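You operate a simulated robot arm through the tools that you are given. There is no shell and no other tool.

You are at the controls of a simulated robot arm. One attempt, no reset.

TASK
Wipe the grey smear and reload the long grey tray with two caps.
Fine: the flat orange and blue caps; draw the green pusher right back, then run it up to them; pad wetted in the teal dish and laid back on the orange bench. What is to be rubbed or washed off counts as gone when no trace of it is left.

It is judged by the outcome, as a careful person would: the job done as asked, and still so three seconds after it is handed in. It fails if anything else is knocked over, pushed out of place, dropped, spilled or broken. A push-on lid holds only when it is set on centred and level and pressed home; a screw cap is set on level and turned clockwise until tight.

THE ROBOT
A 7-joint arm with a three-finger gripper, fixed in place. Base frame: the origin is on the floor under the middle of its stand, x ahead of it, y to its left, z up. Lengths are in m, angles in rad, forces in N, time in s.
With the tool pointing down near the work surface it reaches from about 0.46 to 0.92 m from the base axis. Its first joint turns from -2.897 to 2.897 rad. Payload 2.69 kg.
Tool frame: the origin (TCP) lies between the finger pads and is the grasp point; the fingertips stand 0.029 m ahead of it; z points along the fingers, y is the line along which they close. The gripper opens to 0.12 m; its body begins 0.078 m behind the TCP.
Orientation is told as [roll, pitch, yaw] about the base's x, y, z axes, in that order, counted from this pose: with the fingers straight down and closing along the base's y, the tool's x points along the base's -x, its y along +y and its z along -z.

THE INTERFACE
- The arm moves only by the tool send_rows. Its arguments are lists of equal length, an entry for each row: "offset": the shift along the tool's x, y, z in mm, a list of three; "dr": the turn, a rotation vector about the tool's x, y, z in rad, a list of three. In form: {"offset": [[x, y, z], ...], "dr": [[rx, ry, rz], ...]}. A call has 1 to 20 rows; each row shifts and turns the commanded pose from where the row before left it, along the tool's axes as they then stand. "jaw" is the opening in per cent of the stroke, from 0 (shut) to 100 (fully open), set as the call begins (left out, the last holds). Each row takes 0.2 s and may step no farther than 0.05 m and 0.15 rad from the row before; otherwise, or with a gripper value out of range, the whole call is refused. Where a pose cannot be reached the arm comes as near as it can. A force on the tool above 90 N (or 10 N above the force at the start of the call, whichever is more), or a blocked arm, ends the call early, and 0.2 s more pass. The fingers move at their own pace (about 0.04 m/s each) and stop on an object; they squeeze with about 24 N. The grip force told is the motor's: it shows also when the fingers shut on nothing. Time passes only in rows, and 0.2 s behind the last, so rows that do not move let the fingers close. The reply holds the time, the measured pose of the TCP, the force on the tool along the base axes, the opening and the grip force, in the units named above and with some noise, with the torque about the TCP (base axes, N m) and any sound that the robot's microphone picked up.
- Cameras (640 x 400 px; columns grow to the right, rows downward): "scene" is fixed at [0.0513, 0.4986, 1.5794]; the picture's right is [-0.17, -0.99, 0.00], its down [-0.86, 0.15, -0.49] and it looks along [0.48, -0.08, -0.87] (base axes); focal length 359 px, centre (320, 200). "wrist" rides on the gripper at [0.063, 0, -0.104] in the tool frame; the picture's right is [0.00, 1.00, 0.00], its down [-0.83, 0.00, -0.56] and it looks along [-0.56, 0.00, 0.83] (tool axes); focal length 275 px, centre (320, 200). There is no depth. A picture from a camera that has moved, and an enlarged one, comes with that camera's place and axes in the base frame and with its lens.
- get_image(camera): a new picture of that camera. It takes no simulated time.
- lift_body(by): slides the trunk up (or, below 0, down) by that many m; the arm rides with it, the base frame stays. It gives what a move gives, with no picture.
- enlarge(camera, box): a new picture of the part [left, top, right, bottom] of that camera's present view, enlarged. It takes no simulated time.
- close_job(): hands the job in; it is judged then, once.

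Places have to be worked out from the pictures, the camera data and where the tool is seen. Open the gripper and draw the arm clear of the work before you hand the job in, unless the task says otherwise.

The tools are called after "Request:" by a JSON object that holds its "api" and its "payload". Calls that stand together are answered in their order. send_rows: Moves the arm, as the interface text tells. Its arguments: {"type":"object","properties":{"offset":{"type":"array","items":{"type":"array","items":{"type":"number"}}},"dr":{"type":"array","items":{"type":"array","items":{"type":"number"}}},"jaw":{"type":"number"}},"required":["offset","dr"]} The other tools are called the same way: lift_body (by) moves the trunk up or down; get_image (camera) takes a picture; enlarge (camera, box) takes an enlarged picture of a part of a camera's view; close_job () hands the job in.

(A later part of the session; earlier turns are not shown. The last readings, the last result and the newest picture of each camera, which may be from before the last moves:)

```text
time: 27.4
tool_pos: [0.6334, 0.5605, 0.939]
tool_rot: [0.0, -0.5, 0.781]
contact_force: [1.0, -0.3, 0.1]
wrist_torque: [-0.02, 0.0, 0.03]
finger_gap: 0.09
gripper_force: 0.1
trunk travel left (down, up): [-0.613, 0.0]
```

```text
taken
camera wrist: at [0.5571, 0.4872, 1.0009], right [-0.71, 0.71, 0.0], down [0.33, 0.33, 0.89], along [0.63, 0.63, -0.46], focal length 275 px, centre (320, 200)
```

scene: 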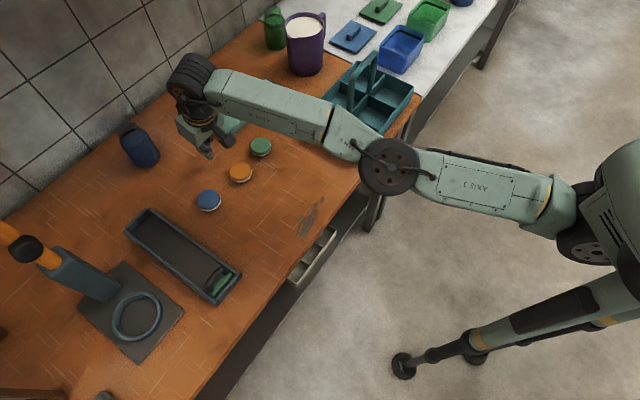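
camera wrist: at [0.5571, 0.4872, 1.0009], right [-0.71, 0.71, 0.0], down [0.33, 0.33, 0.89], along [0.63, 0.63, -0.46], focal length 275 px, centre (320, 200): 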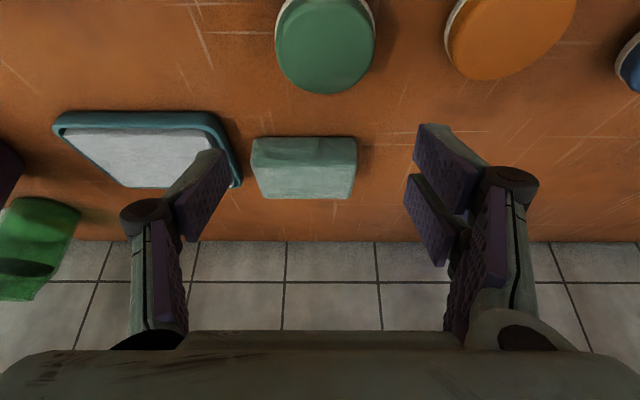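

The pad shifted slightly toward the dish (gap ≈17 mm), so I'll first use the single finger, held above the dish rim, to nudge the pad away. I move to just above the grasp zone with the jaw fully open.

Request:
{"api": "send_rows", "payload": {"offset": [[-22.8, 0.7, 21.6], [-22.8, 0.7, 21.6], [-22.8, 0.7, 21.5], [0, 0, 0]], "dr": [[0, 0, 0], [0, 0, 0], [0, 0, 0], [0, 0, 0]], "jaw": 100}}

Request:
{"api": "get_image", "payload": {"camera": "wrist"}}

```text
time: 28.4
tool_pos: [0.7, 0.6266, 0.917]
tool_rot: [-0.001, -0.499, 0.784]
contact_force: [-0.1, 0.3, 0.4]
wrist_torque: [0.02, 0.01, -0.03]
finger_gap: 0.1201
gripper_force: 0.0
trunk travel left (down, up): [-0.613, 0.0]
```

```text
taken
camera wrist: at [0.6238, 0.5535, 0.9775], right [-0.71, 0.71, 0.0], down [0.33, 0.33, 0.89], along [0.63, 0.63, -0.46], focal length 275 px, centre (320, 200)
```

wrist: 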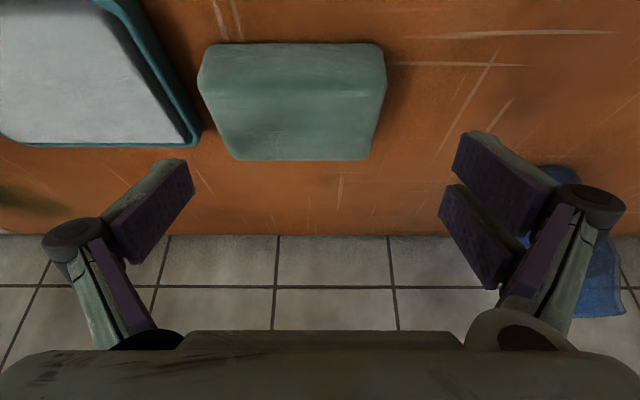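

No flags now and the arm has margin. The linkage shows that the tips draw back as the jaw opens, so at full opening I can come down to TCP z≈0.884 with the single finger still above the dish rim. Descending.

Request:
{"api": "send_rows", "payload": {"offset": [[5.3, 0, 9.7], [5.3, 0, 9.7], [5.2, 0, 9.6], [0, 0, 0]], "dr": [[0, 0, 0], [0, 0, 0], [0, 0, 0], [0, 0, 0]]}}

Request:
{"api": "get_image", "payload": {"camera": "wrist"}}

```text
time: 29.4
tool_pos: [0.6977, 0.6269, 0.8813]
tool_rot: [0.0, -0.499, 0.785]
contact_force: [-0.2, 0.3, 0.3]
wrist_torque: [0.01, 0.0, 0.01]
finger_gap: 0.1201
gripper_force: 0.0
trunk travel left (down, up): [-0.613, 0.0]
```

```text
taken
camera wrist: at [0.6223, 0.5533, 0.9434], right [-0.71, 0.71, 0.0], down [0.33, 0.33, 0.89], along [0.63, 0.63, -0.46], focal length 275 px, centre (320, 200)
```

wrist: 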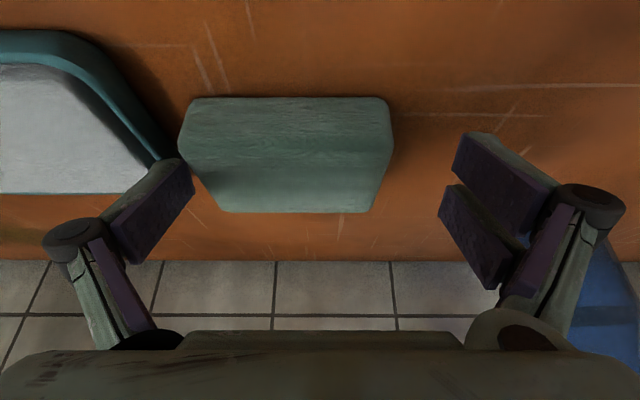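

Clear of contact, with the finger just beside the pad. I part-close to 90 mm, which nudges the pad away from the dish.

Request:
{"api": "send_rows", "payload": {"offset": [[0, 0, 0], [0, 0, 0], [0, 0, 0]], "dr": [[0, 0, 0], [0, 0, 0], [0, 0, 0]], "jaw": 76}}

Request:
{"api": "get_image", "payload": {"camera": "wrist"}}

Request:
{"api": "enlarge", "payload": {"camera": "scene", "box": [180, 50, 340, 150]}}

```text
time: 30.2
tool_pos: [0.6984, 0.6279, 0.8817]
tool_rot: [0.001, -0.498, 0.785]
contact_force: [-0.6, 0.0, -0.3]
wrist_torque: [-0.01, 0.02, -0.01]
finger_gap: 0.0914
gripper_force: 0.2
trunk travel left (down, up): [-0.613, 0.0]
```

```text
taken
camera wrist: at [0.6223, 0.5534, 0.9435], right [-0.71, 0.71, 0.0], down [0.33, 0.33, 0.89], along [0.63, 0.63, -0.46], focal length 275 px, centre (320, 200)
```

wrist: 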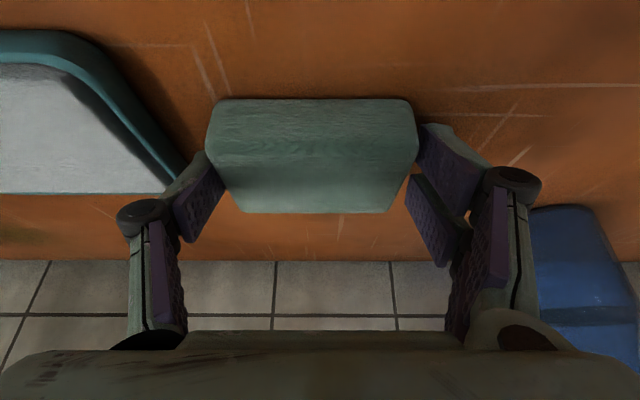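

```text
4.00 times, centred on (260, 100) of scene
camera zoom: at [0.0513, 0.4986, 1.5794], right [-0.17, -0.99, 0.0], down [-0.86, 0.15, -0.49], along [0.48, -0.08, -0.87], focal length 1435 px, centre (560, 600)
```

zoom: 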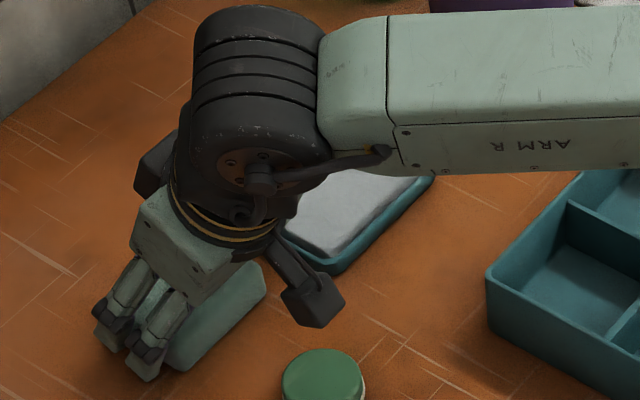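

The pad slid away from the dish as intended and lies between the fingers. I go 3 mm lower and close fully.

Request:
{"api": "send_rows", "payload": {"offset": [[1.6, 0, 2.9], [0, 0, 0]], "dr": [[0, 0, 0], [0, 0, 0]]}}

Request:
{"api": "send_rows", "payload": {"offset": [[0, 0, 0], [0, 0, 0], [0, 0, 0], [0, 0, 0]], "dr": [[0, 0, 0], [0, 0, 0], [0, 0, 0], [0, 0, 0]], "jaw": 0}}

```text
time: 30.8
tool_pos: [0.6974, 0.6273, 0.8785]
tool_rot: [0.0, -0.499, 0.781]
contact_force: [1.2, 0.0, 2.5]
wrist_torque: [0.05, 0.06, -0.04]
finger_gap: 0.0913
gripper_force: 0.0
trunk travel left (down, up): [-0.613, 0.0]
```

```text
time: 31.8
tool_pos: [0.6967, 0.6277, 0.8805]
tool_rot: [0.0, -0.502, 0.783]
contact_force: [-4.3, 4.7, 10.5]
wrist_torque: [0.43, 0.49, -0.06]
finger_gap: 0.0842
gripper_force: 23.4
trunk travel left (down, up): [-0.613, 0.0]
```

Gripped at 84 mm; one fingertip touches the bench lightly (10 N up). I lift straight up slowly and check the gap.

Request:
{"api": "send_rows", "payload": {"offset": [[-1.9, 0, -3.5], [-1.9, 0, -3.5], [-1.9, 0, -3.5], [-1.9, 0, -3.5], [0, 0, 0]], "dr": [[0, 0, 0], [0, 0, 0], [0, 0, 0], [0, 0, 0], [0, 0, 0]]}}

Request:
{"api": "get_image", "payload": {"camera": "wrist"}}

```text
time: 33.0
tool_pos: [0.6973, 0.6261, 0.8947]
tool_rot: [-0.001, -0.497, 0.785]
contact_force: [-0.2, 0.2, -0.1]
wrist_torque: [-0.01, -0.04, -0.01]
finger_gap: 0.0839
gripper_force: 23.6
trunk travel left (down, up): [-0.613, 0.0]
```

```text
taken
camera wrist: at [0.6213, 0.5536, 0.9558], right [-0.71, 0.71, 0.0], down [0.33, 0.33, 0.89], along [0.63, 0.63, -0.46], focal length 275 px, centre (320, 200)
```

wrist: 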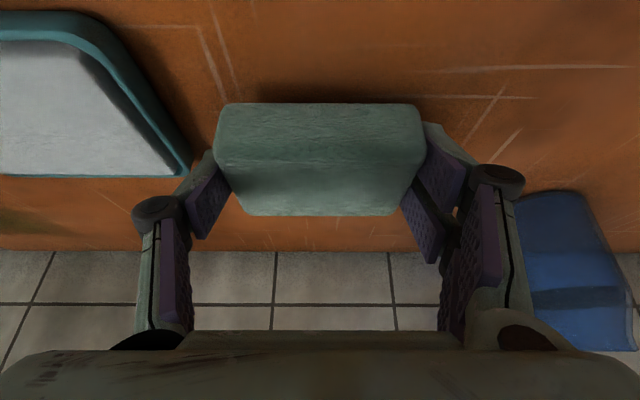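

The pad came up with the gripper (gap steady at 84 mm). I lift it clear of the dish rim, backing in ~2 cm, then start sideways toward the dish.

Request:
{"api": "send_rows", "payload": {"offset": [[4.4, 0, -15], [4.4, 0, -15], [0, -33, 0], [0, -33, 0], [0, 0, 0]], "dr": [[0, 0, 0], [0, 0, 0], [0, 0, 0], [0, 0, 0], [0, 0, 0]]}}

Request:
{"api": "get_image", "payload": {"camera": "wrist"}}

Request:
{"api": "get_image", "payload": {"camera": "scene"}}

```text
time: 34.2
tool_pos: [0.7292, 0.5648, 0.9164]
tool_rot: [0.0, -0.498, 0.783]
contact_force: [0.4, -1.1, 0.5]
wrist_torque: [0.0, 0.01, 0.04]
finger_gap: 0.0841
gripper_force: 23.9
trunk travel left (down, up): [-0.613, 0.0]
```

```text
taken
camera wrist: at [0.6539, 0.4917, 0.9771], right [-0.71, 0.71, 0.0], down [0.33, 0.33, 0.89], along [0.63, 0.63, -0.46], focal length 275 px, centre (320, 200)
```

wrist: 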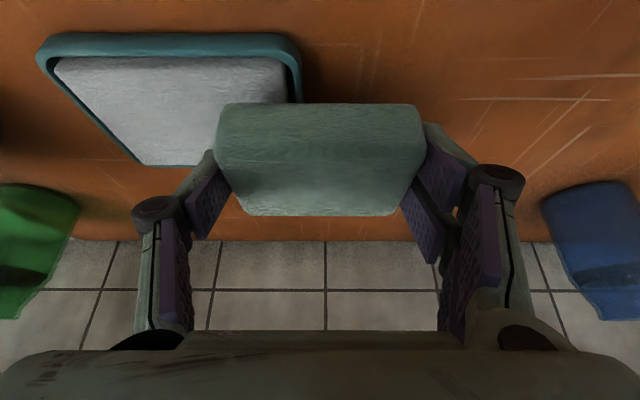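

```text
taken
```

scene: 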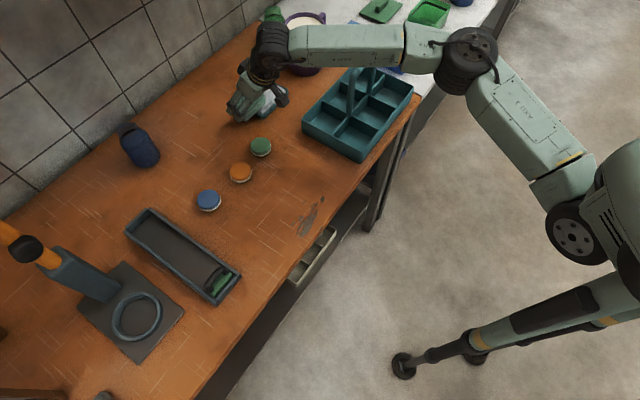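

The arm swung its elbow clear above everything and the pad is held. I finish the sideways move to centre it over the dish at e2≈−0.1775.

Request:
{"api": "send_rows", "payload": {"offset": [[0, -32, 0], [0, -31, 0], [0, 0, 0]], "dr": [[0, 0, 0], [0, 0, 0], [0, 0, 0]]}}

Request:
{"api": "get_image", "payload": {"camera": "wrist"}}

Request:
{"api": "enlarge", "payload": {"camera": "scene", "box": [200, 20, 360, 120]}}

```text
time: 35.0
tool_pos: [0.7744, 0.5201, 0.9166]
tool_rot: [0.0, -0.499, 0.782]
contact_force: [0.1, -0.8, -0.6]
wrist_torque: [0.02, 0.0, 0.01]
finger_gap: 0.0841
gripper_force: 24.1
trunk travel left (down, up): [-0.613, 0.0]
```

```text
taken
camera wrist: at [0.6984, 0.4463, 0.9772], right [-0.71, 0.71, 0.0], down [0.33, 0.33, 0.89], along [0.63, 0.63, -0.46], focal length 275 px, centre (320, 200)
```

wrist: 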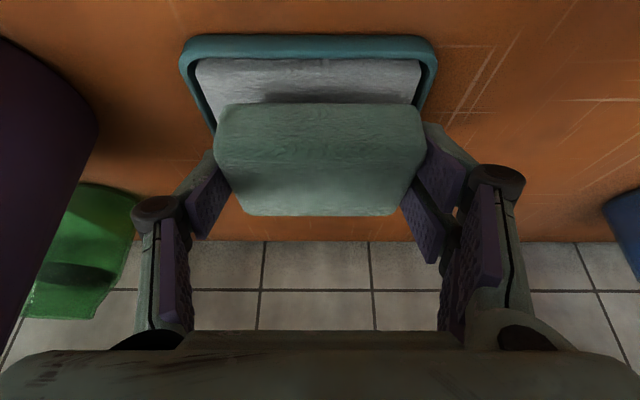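

```text
4.00 times, centred on (280, 70) of scene
camera zoom: at [0.0513, 0.4986, 1.5794], right [-0.17, -0.99, 0.0], down [-0.86, 0.15, -0.49], along [0.48, -0.08, -0.87], focal length 1435 px, centre (480, 720)
```

zoom: 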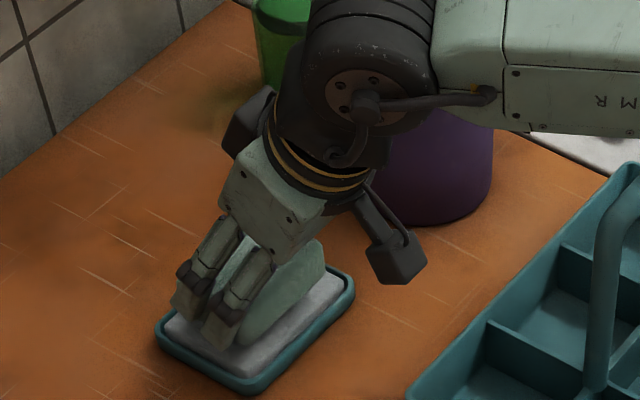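

The pad hangs over the dish, about 4 mm right of centre. I trim that and lower in small steps until it presses on the wet surface.

Request:
{"api": "send_rows", "payload": {"offset": [[0, -4, 0], [2.4, 0, 4.4], [2.4, 0, 4.4], [0, 0, 0]], "dr": [[0, 0, 0], [0, 0, 0], [0, 0, 0], [0, 0, 0]]}}

Request:
{"api": "send_rows", "payload": {"offset": [[1.4, 0, 2.6], [0, 0, 0]], "dr": [[0, 0, 0], [0, 0, 0]]}}

Request:
{"api": "send_rows", "payload": {"offset": [[1.4, 0, 2.6], [0, 0, 0]], "dr": [[0, 0, 0], [0, 0, 0]]}}

```text
time: 36.0
tool_pos: [0.7761, 0.5163, 0.9067]
tool_rot: [0.001, -0.498, 0.784]
contact_force: [-0.4, 0.0, -0.3]
wrist_torque: [0.04, -0.03, -0.01]
finger_gap: 0.0842
gripper_force: 23.4
trunk travel left (down, up): [-0.613, 0.0]
```

```text
time: 36.6
tool_pos: [0.7762, 0.5166, 0.9027]
tool_rot: [0.0, -0.498, 0.784]
contact_force: [0.3, -1.2, 0.5]
wrist_torque: [-0.01, 0.0, -0.02]
finger_gap: 0.0842
gripper_force: 23.3
trunk travel left (down, up): [-0.613, 0.0]
```

```text
time: 37.2
tool_pos: [0.7748, 0.5174, 0.9]
tool_rot: [-0.002, -0.5, 0.785]
contact_force: [0.5, -0.3, -0.5]
wrist_torque: [0.0, 0.02, -0.01]
finger_gap: 0.0843
gripper_force: 23.8
trunk travel left (down, up): [-0.613, 0.0]
```

No contact yet at TCP z 0.900. I continue down in 2 mm steps.

Request:
{"api": "send_rows", "payload": {"offset": [[1.0, 0, 1.8], [0, 0, 0]], "dr": [[0, 0, 0], [0, 0, 0]]}}

Request:
{"api": "send_rows", "payload": {"offset": [[1.0, 0, 1.8], [0, 0, 0]], "dr": [[0, 0, 0], [0, 0, 0]]}}

Request:
{"api": "get_image", "payload": {"camera": "wrist"}}

Request:
{"api": "enlarge", "payload": {"camera": "scene", "box": [200, 60, 310, 130]}}

```text
time: 37.8
tool_pos: [0.7754, 0.5177, 0.9002]
tool_rot: [-0.001, -0.501, 0.784]
contact_force: [0.7, 1.2, 3.7]
wrist_torque: [0.14, 0.05, -0.01]
finger_gap: 0.0843
gripper_force: 24.3
trunk travel left (down, up): [-0.613, 0.0]
```

```text
time: 38.4
tool_pos: [0.7754, 0.5174, 0.9008]
tool_rot: [0.0, -0.503, 0.784]
contact_force: [0.0, 1.4, 10.8]
wrist_torque: [0.23, 0.25, 0.0]
finger_gap: 0.0842
gripper_force: 24.1
trunk travel left (down, up): [-0.613, 0.0]
```

```text
taken
camera wrist: at [0.6998, 0.4432, 0.9607], right [-0.71, 0.71, 0.0], down [0.32, 0.33, 0.89], along [0.63, 0.63, -0.46], focal length 275 px, centre (320, 200)
```

wrist: 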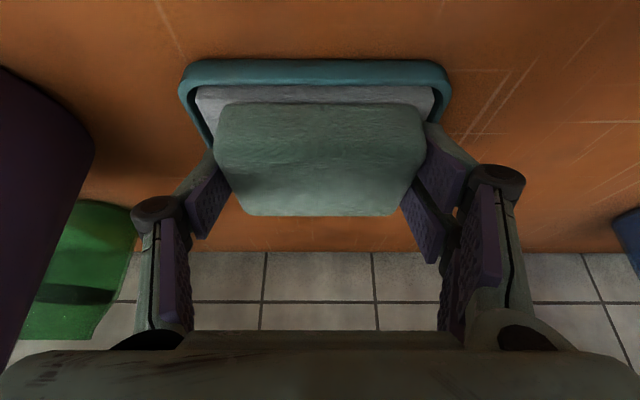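

```text
5.71 times, centred on (255, 95) of scene
camera zoom: at [0.0513, 0.4986, 1.5794], right [-0.17, -0.99, 0.0], down [-0.86, 0.15, -0.49], along [0.48, -0.08, -0.87], focal length 2050 px, centre (691, 800)
```

zoom: 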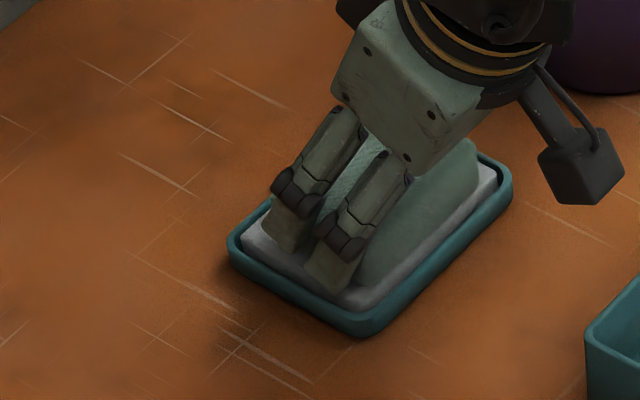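

The pad presses on the wet pad in the dish with about 11 N. I hold it there for a second so it takes up water.

Request:
{"api": "send_rows", "payload": {"offset": [[0, 0, 0], [0, 2, 0], [0, -2, 0], [0, 0, 0], [0, 0, 0], [0, 0, 0]], "dr": [[0, 0, 0], [0, 0, 0], [0, 0, 0], [0, 0, 0], [0, 0, 0], [0, 0, 0]]}}

Request:
{"api": "enlarge", "payload": {"camera": "wrist", "box": [180, 50, 460, 230]}}

```text
time: 39.8
tool_pos: [0.7758, 0.5163, 0.8998]
tool_rot: [-0.001, -0.503, 0.782]
contact_force: [8.0, 1.8, 18.2]
wrist_torque: [0.35, 0.08, -0.15]
finger_gap: 0.084
gripper_force: 23.8
trunk travel left (down, up): [-0.613, 0.0]
```

```text
2.22 times, centred on (320, 140) of wrist
camera zoom: at [0.6993, 0.4432, 0.9605], right [-0.71, 0.71, 0.0], down [0.32, 0.33, 0.89], along [0.63, 0.63, -0.46], focal length 612 px, centre (320, 333)
```

zoom: 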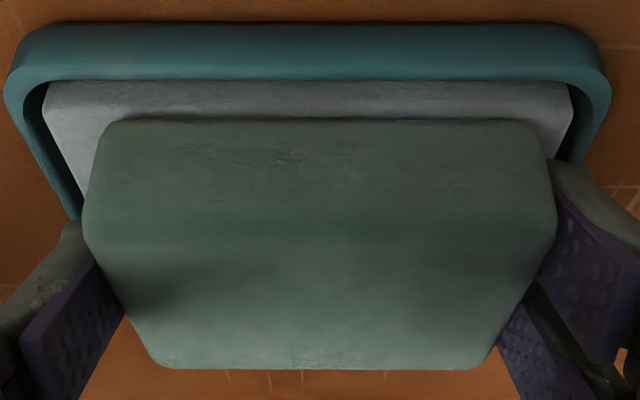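

The pad has darkened with water. I lift it off the dish and carry it level to a clear patch of bench around (0.516, 0.516), where I can regrip it with the tool upright.

Request:
{"api": "send_rows", "payload": {"offset": [[-2.4, 0, -4.4], [-4.8, 0, -8.8], [-6, 0, -11], [0, 0, 0]], "dr": [[0, 0, 0], [0, 0, 0], [0, 0, 0], [0, 0, 0]]}}

Request:
{"api": "enlarge", "payload": {"camera": "wrist", "box": [160, 20, 480, 230]}}

```text
time: 40.8
tool_pos: [0.7754, 0.5177, 0.9242]
tool_rot: [0.001, -0.496, 0.783]
contact_force: [0.5, -1.2, -0.1]
wrist_torque: [0.01, -0.04, 0.02]
finger_gap: 0.0839
gripper_force: 24.1
trunk travel left (down, up): [-0.613, 0.0]
```

```text
1.90 times, centred on (320, 125) of wrist
camera zoom: at [0.6996, 0.4442, 0.9865], right [-0.71, 0.71, 0.0], down [0.33, 0.33, 0.89], along [0.63, 0.63, -0.46], focal length 524 px, centre (320, 343)
```

zoom: 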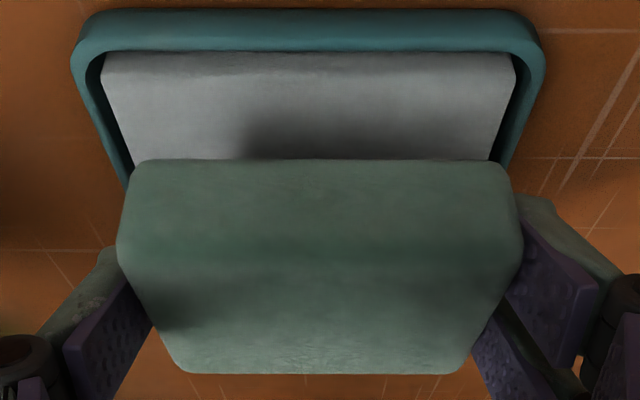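

Lifted cleanly and the pad is visibly darker. Now I carry it to the clear patch.

Request:
{"api": "send_rows", "payload": {"offset": [[13.2, 40, -7.2], [13.2, 40, -7.2], [13.2, 40, -7.2], [30, 20, -16.4], [30, 20, -16.4], [30, 20, -16.4], [30, 3, -16.4], [0, 0, 0]], "dr": [[0, 0, 0], [0, 0, 0], [0, 0, 0], [0, 0, 0], [0, 0, 0], [0, 0, 0], [0, 0, 0], [0, 0, 0]]}}

Request:
{"api": "get_image", "payload": {"camera": "wrist"}}

Request:
{"api": "get_image", "payload": {"camera": "scene"}}

```text
time: 42.6
tool_pos: [0.5184, 0.5167, 0.9232]
tool_rot: [-0.002, -0.499, 0.782]
contact_force: [0.3, 0.5, -1.2]
wrist_torque: [0.0, 0.0, -0.02]
finger_gap: 0.0841
gripper_force: 23.7
trunk travel left (down, up): [-0.613, 0.0]
```

```text
taken
camera wrist: at [0.4412, 0.4433, 0.9853], right [-0.71, 0.71, 0.0], down [0.33, 0.33, 0.89], along [0.63, 0.63, -0.46], focal length 275 px, centre (320, 200)
```

wrist: 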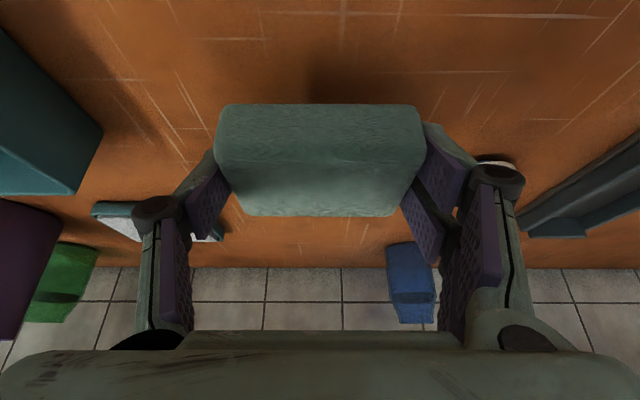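

```text
taken
```

scene: 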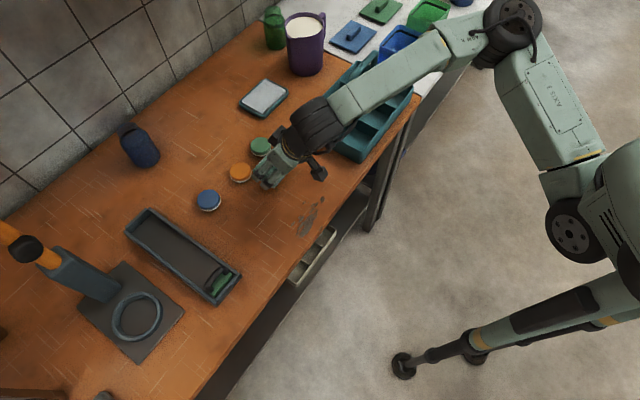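

Pad held over the clear patch. I shift 15 mm toward me and lower it most of the way, then finish in small steps.

Request:
{"api": "send_rows", "payload": {"offset": [[10.5, 0, 8.7], [10.5, 0, 8.7], [10.4, 0, 8.8], [0, 0, 0]], "dr": [[0, 0, 0], [0, 0, 0], [0, 0, 0], [0, 0, 0]]}}

Request:
{"api": "send_rows", "payload": {"offset": [[1.0, 0, 1.8], [0, 0, 0]], "dr": [[0, 0, 0], [0, 0, 0]]}}

Request:
{"api": "send_rows", "payload": {"offset": [[1.0, 0, 1.8], [0, 0, 0]], "dr": [[0, 0, 0], [0, 0, 0]]}}

```text
time: 43.6
tool_pos: [0.5069, 0.5069, 0.8864]
tool_rot: [-0.001, -0.499, 0.781]
contact_force: [0.4, -0.5, -1.5]
wrist_torque: [0.02, 0.01, -0.01]
finger_gap: 0.084
gripper_force: 24.1
trunk travel left (down, up): [-0.613, 0.0]
```

```text
time: 44.2
tool_pos: [0.5066, 0.5068, 0.8842]
tool_rot: [0.002, -0.499, 0.784]
contact_force: [-0.6, 0.7, -1.1]
wrist_torque: [0.01, -0.03, -0.02]
finger_gap: 0.0842
gripper_force: 24.0
trunk travel left (down, up): [-0.613, 0.0]
```

```text
time: 44.8
tool_pos: [0.5054, 0.508, 0.8836]
tool_rot: [0.0, -0.499, 0.784]
contact_force: [-0.9, 0.9, -0.8]
wrist_torque: [-0.01, 0.01, 0.0]
finger_gap: 0.084
gripper_force: 23.5
trunk travel left (down, up): [-0.613, 0.0]
```

No contact yet at 0.8836; I continue down by a few millimetres more.

Request:
{"api": "send_rows", "payload": {"offset": [[0.8, 0, 1.4], [0, 0, 0]], "dr": [[0, 0, 0], [0, 0, 0]]}}

Request:
{"api": "send_rows", "payload": {"offset": [[0.8, 0, 1.4], [0, 0, 0]], "dr": [[0, 0, 0], [0, 0, 0]]}}

```text
time: 45.4
tool_pos: [0.5066, 0.5084, 0.8808]
tool_rot: [-0.002, -0.499, 0.784]
contact_force: [-0.2, 1.2, 0.0]
wrist_torque: [0.0, 0.03, -0.03]
finger_gap: 0.084
gripper_force: 24.1
trunk travel left (down, up): [-0.613, 0.0]
```

```text
time: 46.0
tool_pos: [0.5063, 0.5075, 0.8805]
tool_rot: [-0.001, -0.5, 0.782]
contact_force: [-0.4, -2.5, 9.1]
wrist_torque: [0.2, 0.35, 0.11]
finger_gap: 0.084
gripper_force: 24.0
trunk travel left (down, up): [-0.613, 0.0]
```

Contact with the bench at TCP z 0.8805. I release, rise, and bring the tool upright above the pad.

Request:
{"api": "send_rows", "payload": {"offset": [[0, 0, 0], [0, 0, 0], [0, 0, 0]], "dr": [[0, 0, 0], [0, 0, 0], [0, 0, 0]], "jaw": 95}}

Request:
{"api": "send_rows", "payload": {"offset": [[-7, 0, -13], [-7, 0, -13], [-7, 0, -13], [0, 0, 0], [0, 0, 0], [0, 0, 0], [0, 0, 0], [0, 0, 0]], "dr": [[0, 0, 0], [0, 0, 0], [0, 0, 0], [0, 0.125, 0], [0, 0.125, 0], [0, 0.125, 0], [0, 0.125, 0], [0, 0, 0]]}}

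Request:
{"api": "get_image", "payload": {"camera": "wrist"}}

Request:
{"api": "get_image", "payload": {"camera": "scene"}}

```text
time: 46.8
tool_pos: [0.5068, 0.5072, 0.8796]
tool_rot: [-0.001, -0.5, 0.785]
contact_force: [0.6, -0.4, 0.5]
wrist_torque: [-0.01, 0.01, 0.0]
finger_gap: 0.1142
gripper_force: 0.0
trunk travel left (down, up): [-0.613, 0.0]
```

```text
time: 48.6
tool_pos: [0.507, 0.5076, 0.9223]
tool_rot: [-0.001, 0.002, 0.785]
contact_force: [0.1, 0.5, 0.1]
wrist_torque: [-0.03, 0.02, 0.01]
finger_gap: 0.114
gripper_force: 0.1
trunk travel left (down, up): [-0.613, 0.0]
```

```text
taken
camera wrist: at [0.4612, 0.4642, 1.028], right [-0.71, 0.71, 0.0], down [0.59, 0.59, 0.55], along [0.39, 0.39, -0.83], focal length 275 px, centre (320, 200)
```

wrist: 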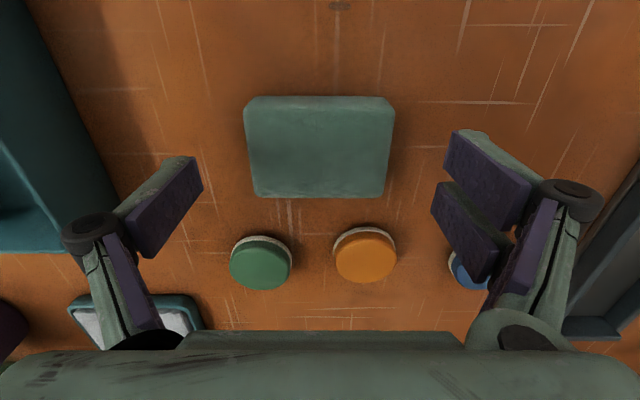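

```text
taken
```

scene: 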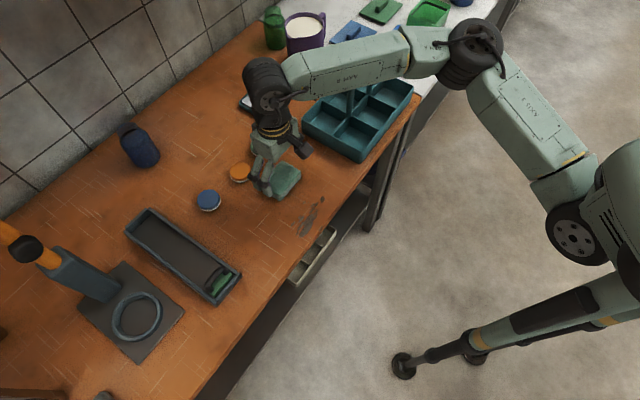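

The pad sits free on the bench at e1≈0.724, e2≈0.002, right under the tool. I come down over it upright and close.

Request:
{"api": "send_rows", "payload": {"offset": [[-7, 0, 15], [0, 0, 16], [0, 0, 15], [0, 0, 0]], "dr": [[0, 0, 0], [0, 0, 0], [0, 0, 0], [0, 0, 0]]}}

Request:
{"api": "send_rows", "payload": {"offset": [[0, 0, 0], [0, 0, 0], [0, 0, 0], [0, 0, 0], [0, 0, 0]], "dr": [[0, 0, 0], [0, 0, 0], [0, 0, 0], [0, 0, 0], [0, 0, 0]], "jaw": 0}}

Request:
{"api": "get_image", "payload": {"camera": "wrist"}}

```text
time: 49.6
tool_pos: [0.5121, 0.5128, 0.8777]
tool_rot: [0.0, 0.001, 0.781]
contact_force: [-0.1, -0.3, 0.3]
wrist_torque: [0.0, 0.0, -0.01]
finger_gap: 0.1141
gripper_force: 0.1
trunk travel left (down, up): [-0.613, 0.0]
```

```text
time: 50.8
tool_pos: [0.5123, 0.5123, 0.8771]
tool_rot: [0.0, 0.0, 0.783]
contact_force: [-0.5, -0.6, 0.8]
wrist_torque: [0.01, 0.01, -0.04]
finger_gap: 0.0842
gripper_force: 24.1
trunk travel left (down, up): [-0.613, 0.0]
```

```text
taken
camera wrist: at [0.4662, 0.469, 0.982], right [-0.71, 0.71, 0.0], down [0.59, 0.59, 0.56], along [0.39, 0.39, -0.83], focal length 275 px, centre (320, 200)
```

wrist: 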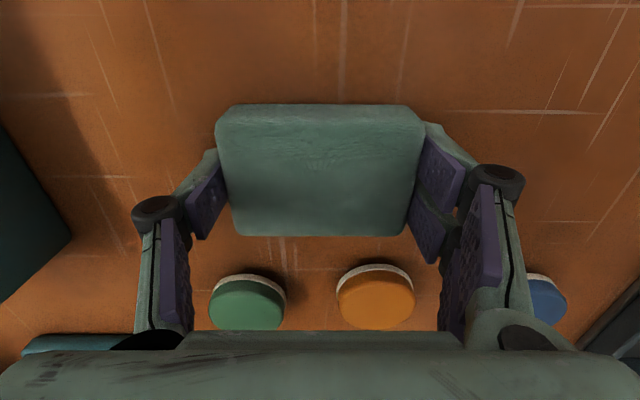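

Gripped upright, pad bottom 31 mm below the TCP. I lift slightly and move in over the smear band (e1 0.57–0.66, e2 −0.04…0.10), starting at e1≈0.645.

Request:
{"api": "send_rows", "payload": {"offset": [[0, 0, -8], [0, 0, -10], [26, 0, 0], [26, 0, 0], [26, 0, 0], [0, 0, 0]], "dr": [[0, 0, 0], [0, 0, 0], [0, 0, 0], [0, 0, 0], [0, 0, 0], [0, 0, 0]]}}

Request:
{"api": "get_image", "payload": {"camera": "wrist"}}

Request:
{"api": "enlarge", "payload": {"camera": "scene", "box": [240, 150, 360, 240]}}

```text
time: 52.2
tool_pos: [0.4577, 0.4581, 0.8966]
tool_rot: [0.001, 0.002, 0.782]
contact_force: [0.2, 0.6, -0.7]
wrist_torque: [-0.02, 0.03, -0.01]
finger_gap: 0.0844
gripper_force: 23.9
trunk travel left (down, up): [-0.613, 0.0]
```

```text
taken
camera wrist: at [0.4114, 0.4148, 1.0004], right [-0.71, 0.71, 0.0], down [0.59, 0.59, 0.56], along [0.39, 0.39, -0.83], focal length 275 px, centre (320, 200)
```

wrist: 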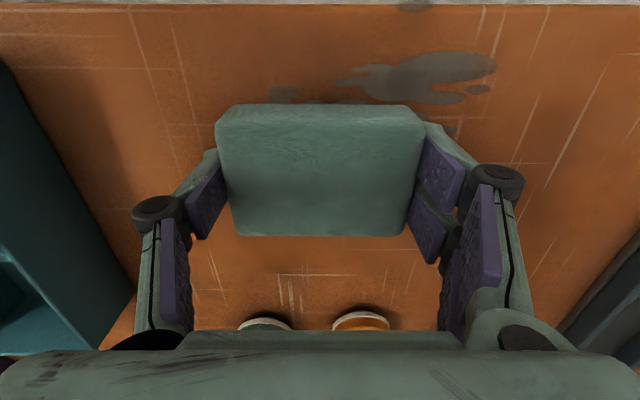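

```text
4.44 times, centred on (300, 195) of scene
camera zoom: at [0.0513, 0.4986, 1.5794], right [-0.17, -0.99, 0.0], down [-0.86, 0.15, -0.49], along [0.48, -0.08, -0.87], focal length 1595 px, centre (409, 222)
```

zoom: 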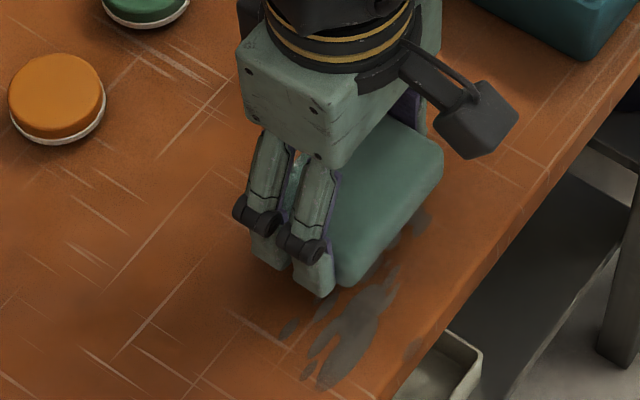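

The smear lies just in front of the pad, as computed. I lower the pad to the bench in decreasing steps.

Request:
{"api": "send_rows", "payload": {"offset": [[0, 0, 9], [0, 0, 8], [0, 0, 0]], "dr": [[0, 0, 0], [0, 0, 0], [0, 0, 0]]}}

Request:
{"api": "send_rows", "payload": {"offset": [[0, 0, 2], [0, 0, 0]], "dr": [[0, 0, 0], [0, 0, 0]]}}

Request:
{"api": "send_rows", "payload": {"offset": [[0, 0, 1.5], [0, 0, 0]], "dr": [[0, 0, 0], [0, 0, 0]]}}

```text
time: 53.0
tool_pos: [0.4557, 0.458, 0.8786]
tool_rot: [-0.001, -0.001, 0.782]
contact_force: [-0.5, 0.0, -0.1]
wrist_torque: [0.01, -0.04, -0.03]
finger_gap: 0.0843
gripper_force: 24.3
trunk travel left (down, up): [-0.613, 0.0]
```

```text
time: 53.6
tool_pos: [0.4566, 0.4577, 0.8775]
tool_rot: [0.001, 0.0, 0.783]
contact_force: [0.4, 0.7, 7.8]
wrist_torque: [-0.1, 0.01, 0.0]
finger_gap: 0.0839
gripper_force: 23.8
trunk travel left (down, up): [-0.613, 0.0]
```

```text
time: 54.2
tool_pos: [0.4553, 0.4566, 0.8766]
tool_rot: [0.001, -0.002, 0.782]
contact_force: [1.1, 3.6, 18.6]
wrist_torque: [-0.08, -0.01, -0.01]
finger_gap: 0.0842
gripper_force: 23.9
trunk travel left (down, up): [-0.613, 0.0]
```

Contact at about 18 N. I back off slightly and begin rubbing: sweeps along the bench edge direction, moving inward between sweeps.

Request:
{"api": "send_rows", "payload": {"offset": [[0, 0, -0.8], [0, 18, 0], [0, 18, 0], [0, 18, 0], [0, 18, 0], [0, 18, 0], [0, -18, 0], [0, -18, 0], [0, -18, 0], [0, -18, 0], [0, -18, 0], [0, -18, 0], [0, -18, 0], [12, 0, 0], [0, 18, 0], [0, 18, 0], [0, 18, 0], [0, 18, 0], [0, 18, 0], [0, 18, 0]], "dr": [[0, 0, 0], [0, 0, 0], [0, 0, 0], [0, 0, 0], [0, 0, 0], [0, 0, 0], [0, 0, 0], [0, 0, 0], [0, 0, 0], [0, 0, 0], [0, 0, 0], [0, 0, 0], [0, 0, 0], [0, 0, 0], [0, 0, 0], [0, 0, 0], [0, 0, 0], [0, 0, 0], [0, 0, 0], [0, 0, 0]]}}

Request:
{"api": "get_image", "payload": {"camera": "wrist"}}

Request:
{"api": "enlarge", "payload": {"camera": "scene", "box": [240, 150, 360, 240]}}

```text
time: 58.4
tool_pos: [0.3963, 0.5005, 0.8761]
tool_rot: [-0.001, 0.0, 0.782]
contact_force: [1.7, -2.9, 10.6]
wrist_torque: [-0.3, -0.35, -0.04]
finger_gap: 0.084
gripper_force: 23.9
trunk travel left (down, up): [-0.613, 0.0]
```

```text
taken
camera wrist: at [0.3503, 0.4568, 0.9804], right [-0.71, 0.71, 0.0], down [0.59, 0.59, 0.56], along [0.39, 0.39, -0.83], focal length 275 px, centre (320, 200)
```

wrist: 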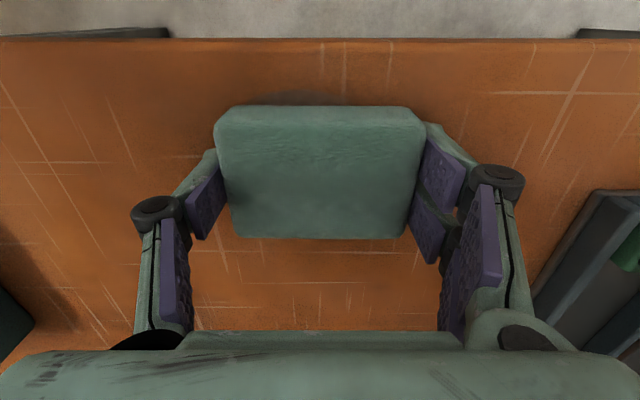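

```text
4.44 times, centred on (300, 195) of scene
camera zoom: at [0.0513, 0.4986, 1.5794], right [-0.17, -0.99, 0.0], down [-0.86, 0.15, -0.49], along [0.48, -0.08, -0.87], focal length 1595 px, centre (409, 222)
```

zoom: 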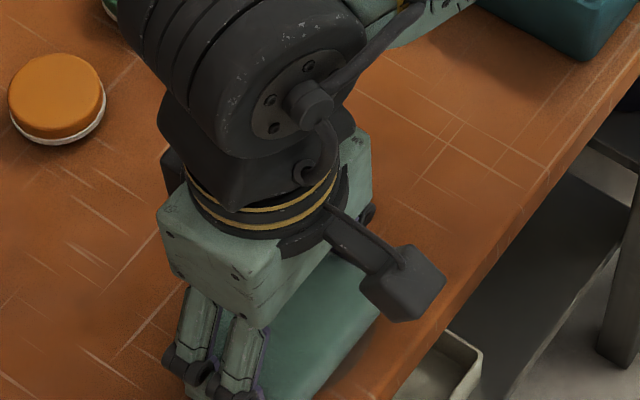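

Swept areas are clean already. I enlarge the wrist view to find what is left near the bench edge.

Request:
{"api": "enlarge", "payload": {"camera": "wrist", "box": [160, 30, 480, 120]}}

```text
2.00 times, centred on (320, 75) of wrist
camera zoom: at [0.3503, 0.4568, 0.9804], right [-0.71, 0.71, 0.0], down [0.59, 0.59, 0.56], along [0.39, 0.39, -0.83], focal length 551 px, centre (320, 450)
```

zoom: 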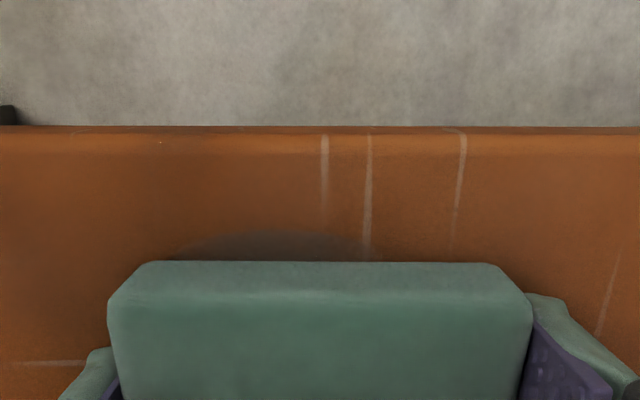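

Only a faint patch remains just in front of the pad. I keep sweeping, stepping toward the edge.

Request:
{"api": "send_rows", "payload": {"offset": [[12, 0, 0], [0, -18, 0], [0, -18, 0], [0, -18, 0], [0, -18, 0], [0, -18, 0], [0, -18, 0], [0, -18, 0], [12, 0, 0], [0, 18, 0], [0, 18, 0], [0, 18, 0], [0, 18, 0], [0, 18, 0], [0, 18, 0], [0, 18, 0], [0, 18, 0], [12, 0, 0], [0, -18, 0], [0, -18, 0]], "dr": [[0, 0, 0], [0, 0, 0], [0, 0, 0], [0, 0, 0], [0, 0, 0], [0, 0, 0], [0, 0, 0], [0, 0, 0], [0, 0, 0], [0, 0, 0], [0, 0, 0], [0, 0, 0], [0, 0, 0], [0, 0, 0], [0, 0, 0], [0, 0, 0], [0, 0, 0], [0, 0, 0], [0, 0, 0], [0, 0, 0]]}}

Request:
{"api": "send_rows", "payload": {"offset": [[0, -18, 0], [0, -18, 0], [0, -18, 0], [0, -18, 0], [0, -18, 0], [10, 0, 0], [0, 18, 0], [0, 18, 0], [0, 18, 0], [0, 18, 0], [0, 18, 0], [0, 18, 0], [0, 18, 0], [-12, 0, 0], [0, -18, 0], [0, -18, 0], [0, -18, 0], [0, -18, 0], [0, -18, 0], [0, -18, 0]], "dr": [[0, 0, 0], [0, 0, 0], [0, 0, 0], [0, 0, 0], [0, 0, 0], [0, 0, 0], [0, 0, 0], [0, 0, 0], [0, 0, 0], [0, 0, 0], [0, 0, 0], [0, 0, 0], [0, 0, 0], [0, 0, 0], [0, 0, 0], [0, 0, 0], [0, 0, 0], [0, 0, 0], [0, 0, 0], [0, 0, 0]]}}

Request:
{"api": "get_image", "payload": {"camera": "wrist"}}

Request:
{"api": "enlarge", "payload": {"camera": "scene", "box": [240, 150, 360, 270]}}

```text
time: 62.6
tool_pos: [0.3841, 0.4625, 0.8768]
tool_rot: [0.0, 0.002, 0.781]
contact_force: [0.4, -0.3, -0.3]
wrist_torque: [0.01, -0.01, -0.01]
finger_gap: 0.0842
gripper_force: 23.6
trunk travel left (down, up): [-0.613, 0.0]
```

```text
time: 66.8
tool_pos: [0.436, 0.4123, 0.8757]
tool_rot: [-0.002, -0.001, 0.781]
contact_force: [0.2, 1.0, 5.9]
wrist_torque: [0.04, 0.05, -0.01]
finger_gap: 0.084
gripper_force: 24.0
trunk travel left (down, up): [-0.613, 0.0]
```

```text
taken
camera wrist: at [0.3894, 0.3684, 0.9803], right [-0.71, 0.71, 0.0], down [0.59, 0.59, 0.56], along [0.39, 0.39, -0.83], focal length 275 px, centre (320, 200)
```

wrist: 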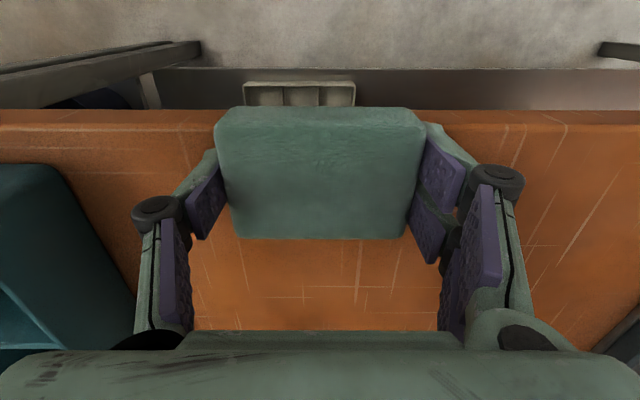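

```text
3.33 times, centred on (300, 210) of scene
camera zoom: at [0.0513, 0.4986, 1.5794], right [-0.17, -0.99, 0.0], down [-0.86, 0.15, -0.49], along [0.48, -0.08, -0.87], focal length 1196 px, centre (387, 167)
```

zoom: 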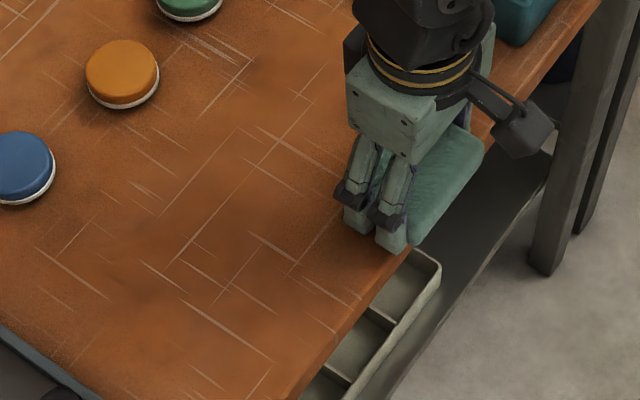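

The bench looks clean from here. I lift the pad and back away to inspect the whole region, including the edge.

Request:
{"api": "send_rows", "payload": {"offset": [[0, 0, -20], [0, 15, -20], [-30, 20, 0], [-30, 20, 0], [-30, 0, 0], [0, 0, 0]], "dr": [[0, 0, 0], [0, 0, 0], [0, 0, 0], [0, 0, 0], [0, 0, 0], [0, 0, 0]]}}

Request:
{"api": "enlarge", "payload": {"camera": "wrist", "box": [180, 0, 560, 120]}}

Request:
{"api": "enlarge", "payload": {"camera": "scene", "box": [280, 180, 360, 240]}}

Request:
{"api": "get_image", "payload": {"camera": "scene"}}

```text
time: 68.2
tool_pos: [0.4613, 0.5147, 0.9164]
tool_rot: [-0.002, 0.002, 0.783]
contact_force: [0.7, 0.8, -1.5]
wrist_torque: [-0.02, 0.0, -0.01]
finger_gap: 0.0839
gripper_force: 23.8
trunk travel left (down, up): [-0.613, 0.0]
```

```text
1.68 times, centred on (370, 60) of wrist
camera zoom: at [0.4165, 0.4713, 1.0208], right [-0.71, 0.71, 0.0], down [0.59, 0.59, 0.56], along [0.39, 0.39, -0.83], focal length 464 px, centre (236, 436)
```

zoom: 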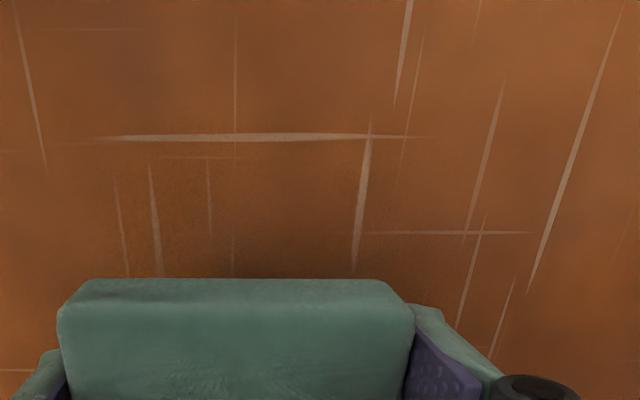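

```text
6.67 times, centred on (320, 210) of scene
camera zoom: at [0.0513, 0.4986, 1.5794], right [-0.17, -0.99, 0.0], down [-0.86, 0.15, -0.49], along [0.48, -0.08, -0.87], focal length 2392 px, centre (320, 133)
```

zoom: 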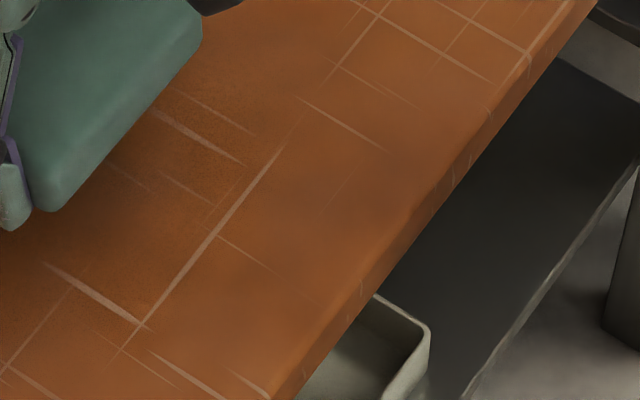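

```text
taken
```

scene: 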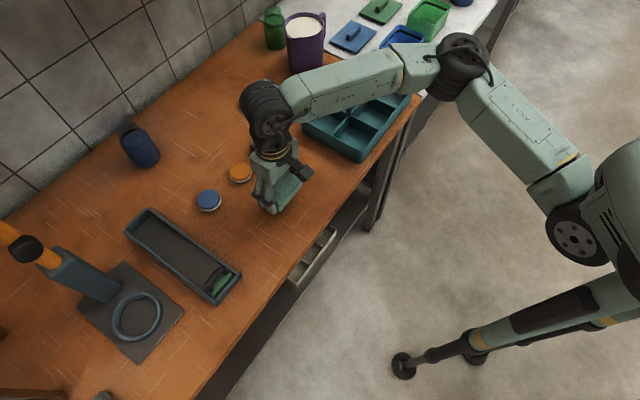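

The smear is gone everywhere, including at the edge. I carry the pad to a clear spot on the orange bench (e1≈0.735, e2≈−0.06) and lower it.

Request:
{"api": "send_rows", "payload": {"offset": [[-22, -33, 0], [-23, -33, 0], [0, -32, 0], [0, 0, 18], [0, 0, 17], [0, 0, 0]], "dr": [[0, 0, 0], [0, 0, 0], [0, 0, 0], [0, 0, 0], [0, 0, 0], [0, 0, 0]]}}

Request:
{"api": "get_image", "payload": {"camera": "wrist"}}

```text
time: 69.6
tool_pos: [0.5601, 0.476, 0.8812]
tool_rot: [-0.002, 0.0, 0.783]
contact_force: [0.5, -0.6, -0.3]
wrist_torque: [0.02, 0.01, -0.01]
finger_gap: 0.084
gripper_force: 23.9
trunk travel left (down, up): [-0.613, 0.0]
```

```text
taken
camera wrist: at [0.5154, 0.4321, 0.9855], right [-0.71, 0.71, 0.0], down [0.59, 0.59, 0.56], along [0.39, 0.39, -0.83], focal length 275 px, centre (320, 200)
```

wrist: 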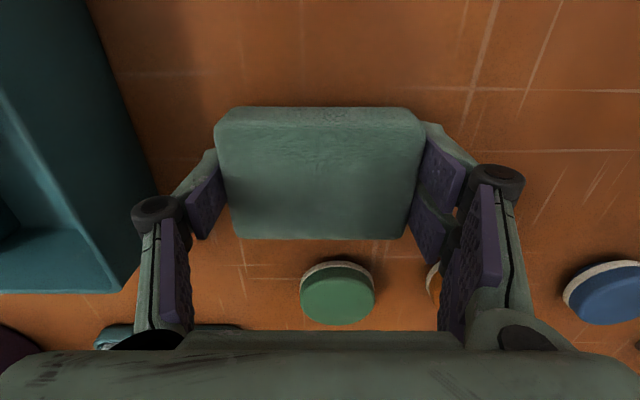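

Position is clear of the caddy and the green cap. I set it down the last few millimetres, then release.

Request:
{"api": "send_rows", "payload": {"offset": [[0, 0, 2], [0, 0, 1.5], [0, 0, 0]], "dr": [[0, 0, 0], [0, 0, 0], [0, 0, 0]]}}

Request:
{"api": "send_rows", "payload": {"offset": [[0, 0, 0], [0, 0, 0], [0, 0, 0]], "dr": [[0, 0, 0], [0, 0, 0], [0, 0, 0]], "jaw": 83}}

Request:
{"api": "send_rows", "payload": {"offset": [[0, 0, -15], [0, 0, -20], [0, 0, -25], [0, 0, 0]], "dr": [[0, 0, 0], [0, 0, 0], [0, 0, 0], [0, 0, 0]]}}

Request:
{"api": "get_image", "payload": {"camera": "wrist"}}

Request:
{"api": "get_image", "payload": {"camera": "scene"}}

```text
time: 70.4
tool_pos: [0.5612, 0.4764, 0.8765]
tool_rot: [0.001, 0.001, 0.782]
contact_force: [-0.7, -0.1, 0.4]
wrist_torque: [0.02, 0.02, 0.03]
finger_gap: 0.0842
gripper_force: 24.6
trunk travel left (down, up): [-0.613, 0.0]
```

```text
time: 71.2
tool_pos: [0.5613, 0.4764, 0.8774]
tool_rot: [-0.001, 0.002, 0.781]
contact_force: [-0.4, -0.2, 0.3]
wrist_torque: [0.01, 0.03, -0.02]
finger_gap: 0.0996
gripper_force: 0.0
trunk travel left (down, up): [-0.613, 0.0]
```

```text
time: 72.2
tool_pos: [0.562, 0.4784, 0.9367]
tool_rot: [0.0, 0.001, 0.781]
contact_force: [0.2, -0.1, 0.0]
wrist_torque: [0.02, -0.03, -0.01]
finger_gap: 0.0997
gripper_force: 0.1
trunk travel left (down, up): [-0.613, 0.0]
```

```text
taken
camera wrist: at [0.5168, 0.4337, 1.0417], right [-0.71, 0.71, 0.0], down [0.59, 0.59, 0.56], along [0.39, 0.39, -0.83], focal length 275 px, centre (320, 200)
```

wrist: 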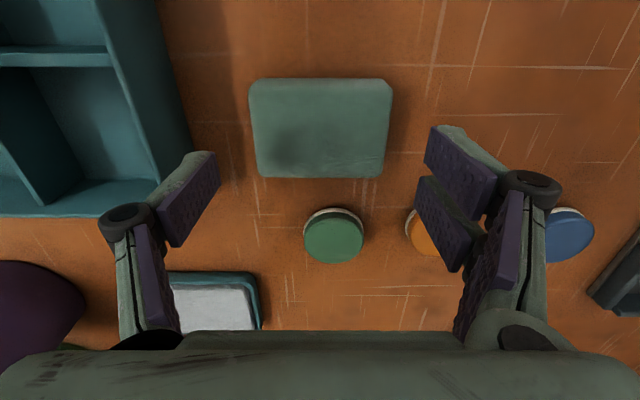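

```text
taken
```

scene: 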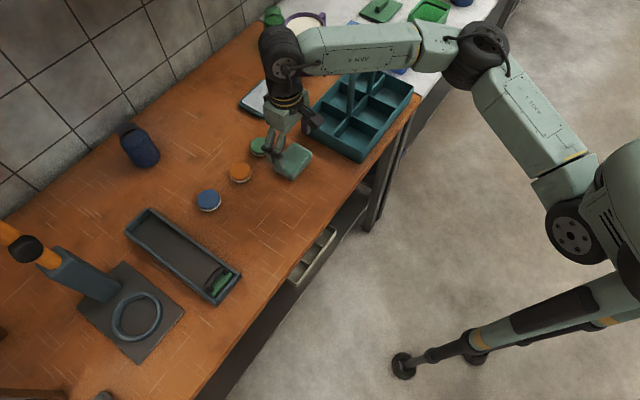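

The pad lies flat on the bench, smear gone. Now the tray: I move toward it and turn the tool a quarter turn so the fingers close along the tray's length.

Request:
{"api": "send_rows", "payload": {"offset": [[7, 38, -10], [7, 38, -10], [7, 38, -10], [7, 38, -5], [7, 37, 0]], "dr": [[0, 0, 0], [0, 0, 0], [0, 0, 0], [0, 0, 0], [0, 0, 0]]}}

Request:
{"api": "send_rows", "payload": {"offset": [[0, 0, 0], [0, 0, 0], [0, 0, 0], [0, 0, 0], [0, 0, 0], [0, 0, 0], [0, 0, 0], [0, 0, 0], [0, 0, 0], [0, 0, 0], [0, 0, 0]], "dr": [[0, 0, 0.1425], [0, 0, 0.1425], [0, 0, 0.1425], [0, 0, 0.1425], [0, 0, 0.1425], [0, 0, 0.1425], [0, 0, 0.1425], [0, 0, 0.1425], [0, 0, 0.1425], [0, 0, 0.1425], [0, 0, 0.1425]]}}

Request:
{"api": "get_image", "payload": {"camera": "wrist"}}

Request:
{"api": "get_image", "payload": {"camera": "scene"}}

```text
time: 73.4
tool_pos: [0.4039, 0.5867, 0.9726]
tool_rot: [-0.002, 0.0, 0.781]
contact_force: [0.0, -1.4, 0.7]
wrist_torque: [-0.01, 0.01, 0.0]
finger_gap: 0.0994
gripper_force: 0.0
trunk travel left (down, up): [-0.613, 0.0]
```

```text
time: 75.8
tool_pos: [0.4033, 0.5859, 0.9719]
tool_rot: [-0.001, 0.001, -0.788]
contact_force: [-0.2, -0.1, -0.1]
wrist_torque: [0.0, -0.01, 0.02]
finger_gap: 0.0994
gripper_force: 0.1
trunk travel left (down, up): [-0.613, 0.0]
```

```text
taken
camera wrist: at [0.3583, 0.632, 1.0769], right [0.7, 0.71, 0.0], down [0.59, -0.58, 0.56], along [0.39, -0.39, -0.83], focal length 275 px, centre (320, 200)
```

wrist: 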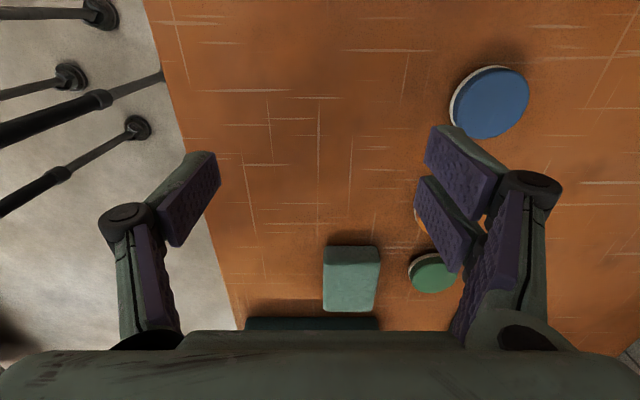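

```text
taken
```

scene: 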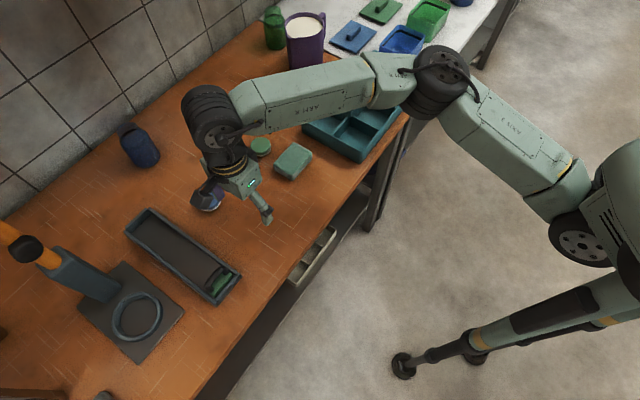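

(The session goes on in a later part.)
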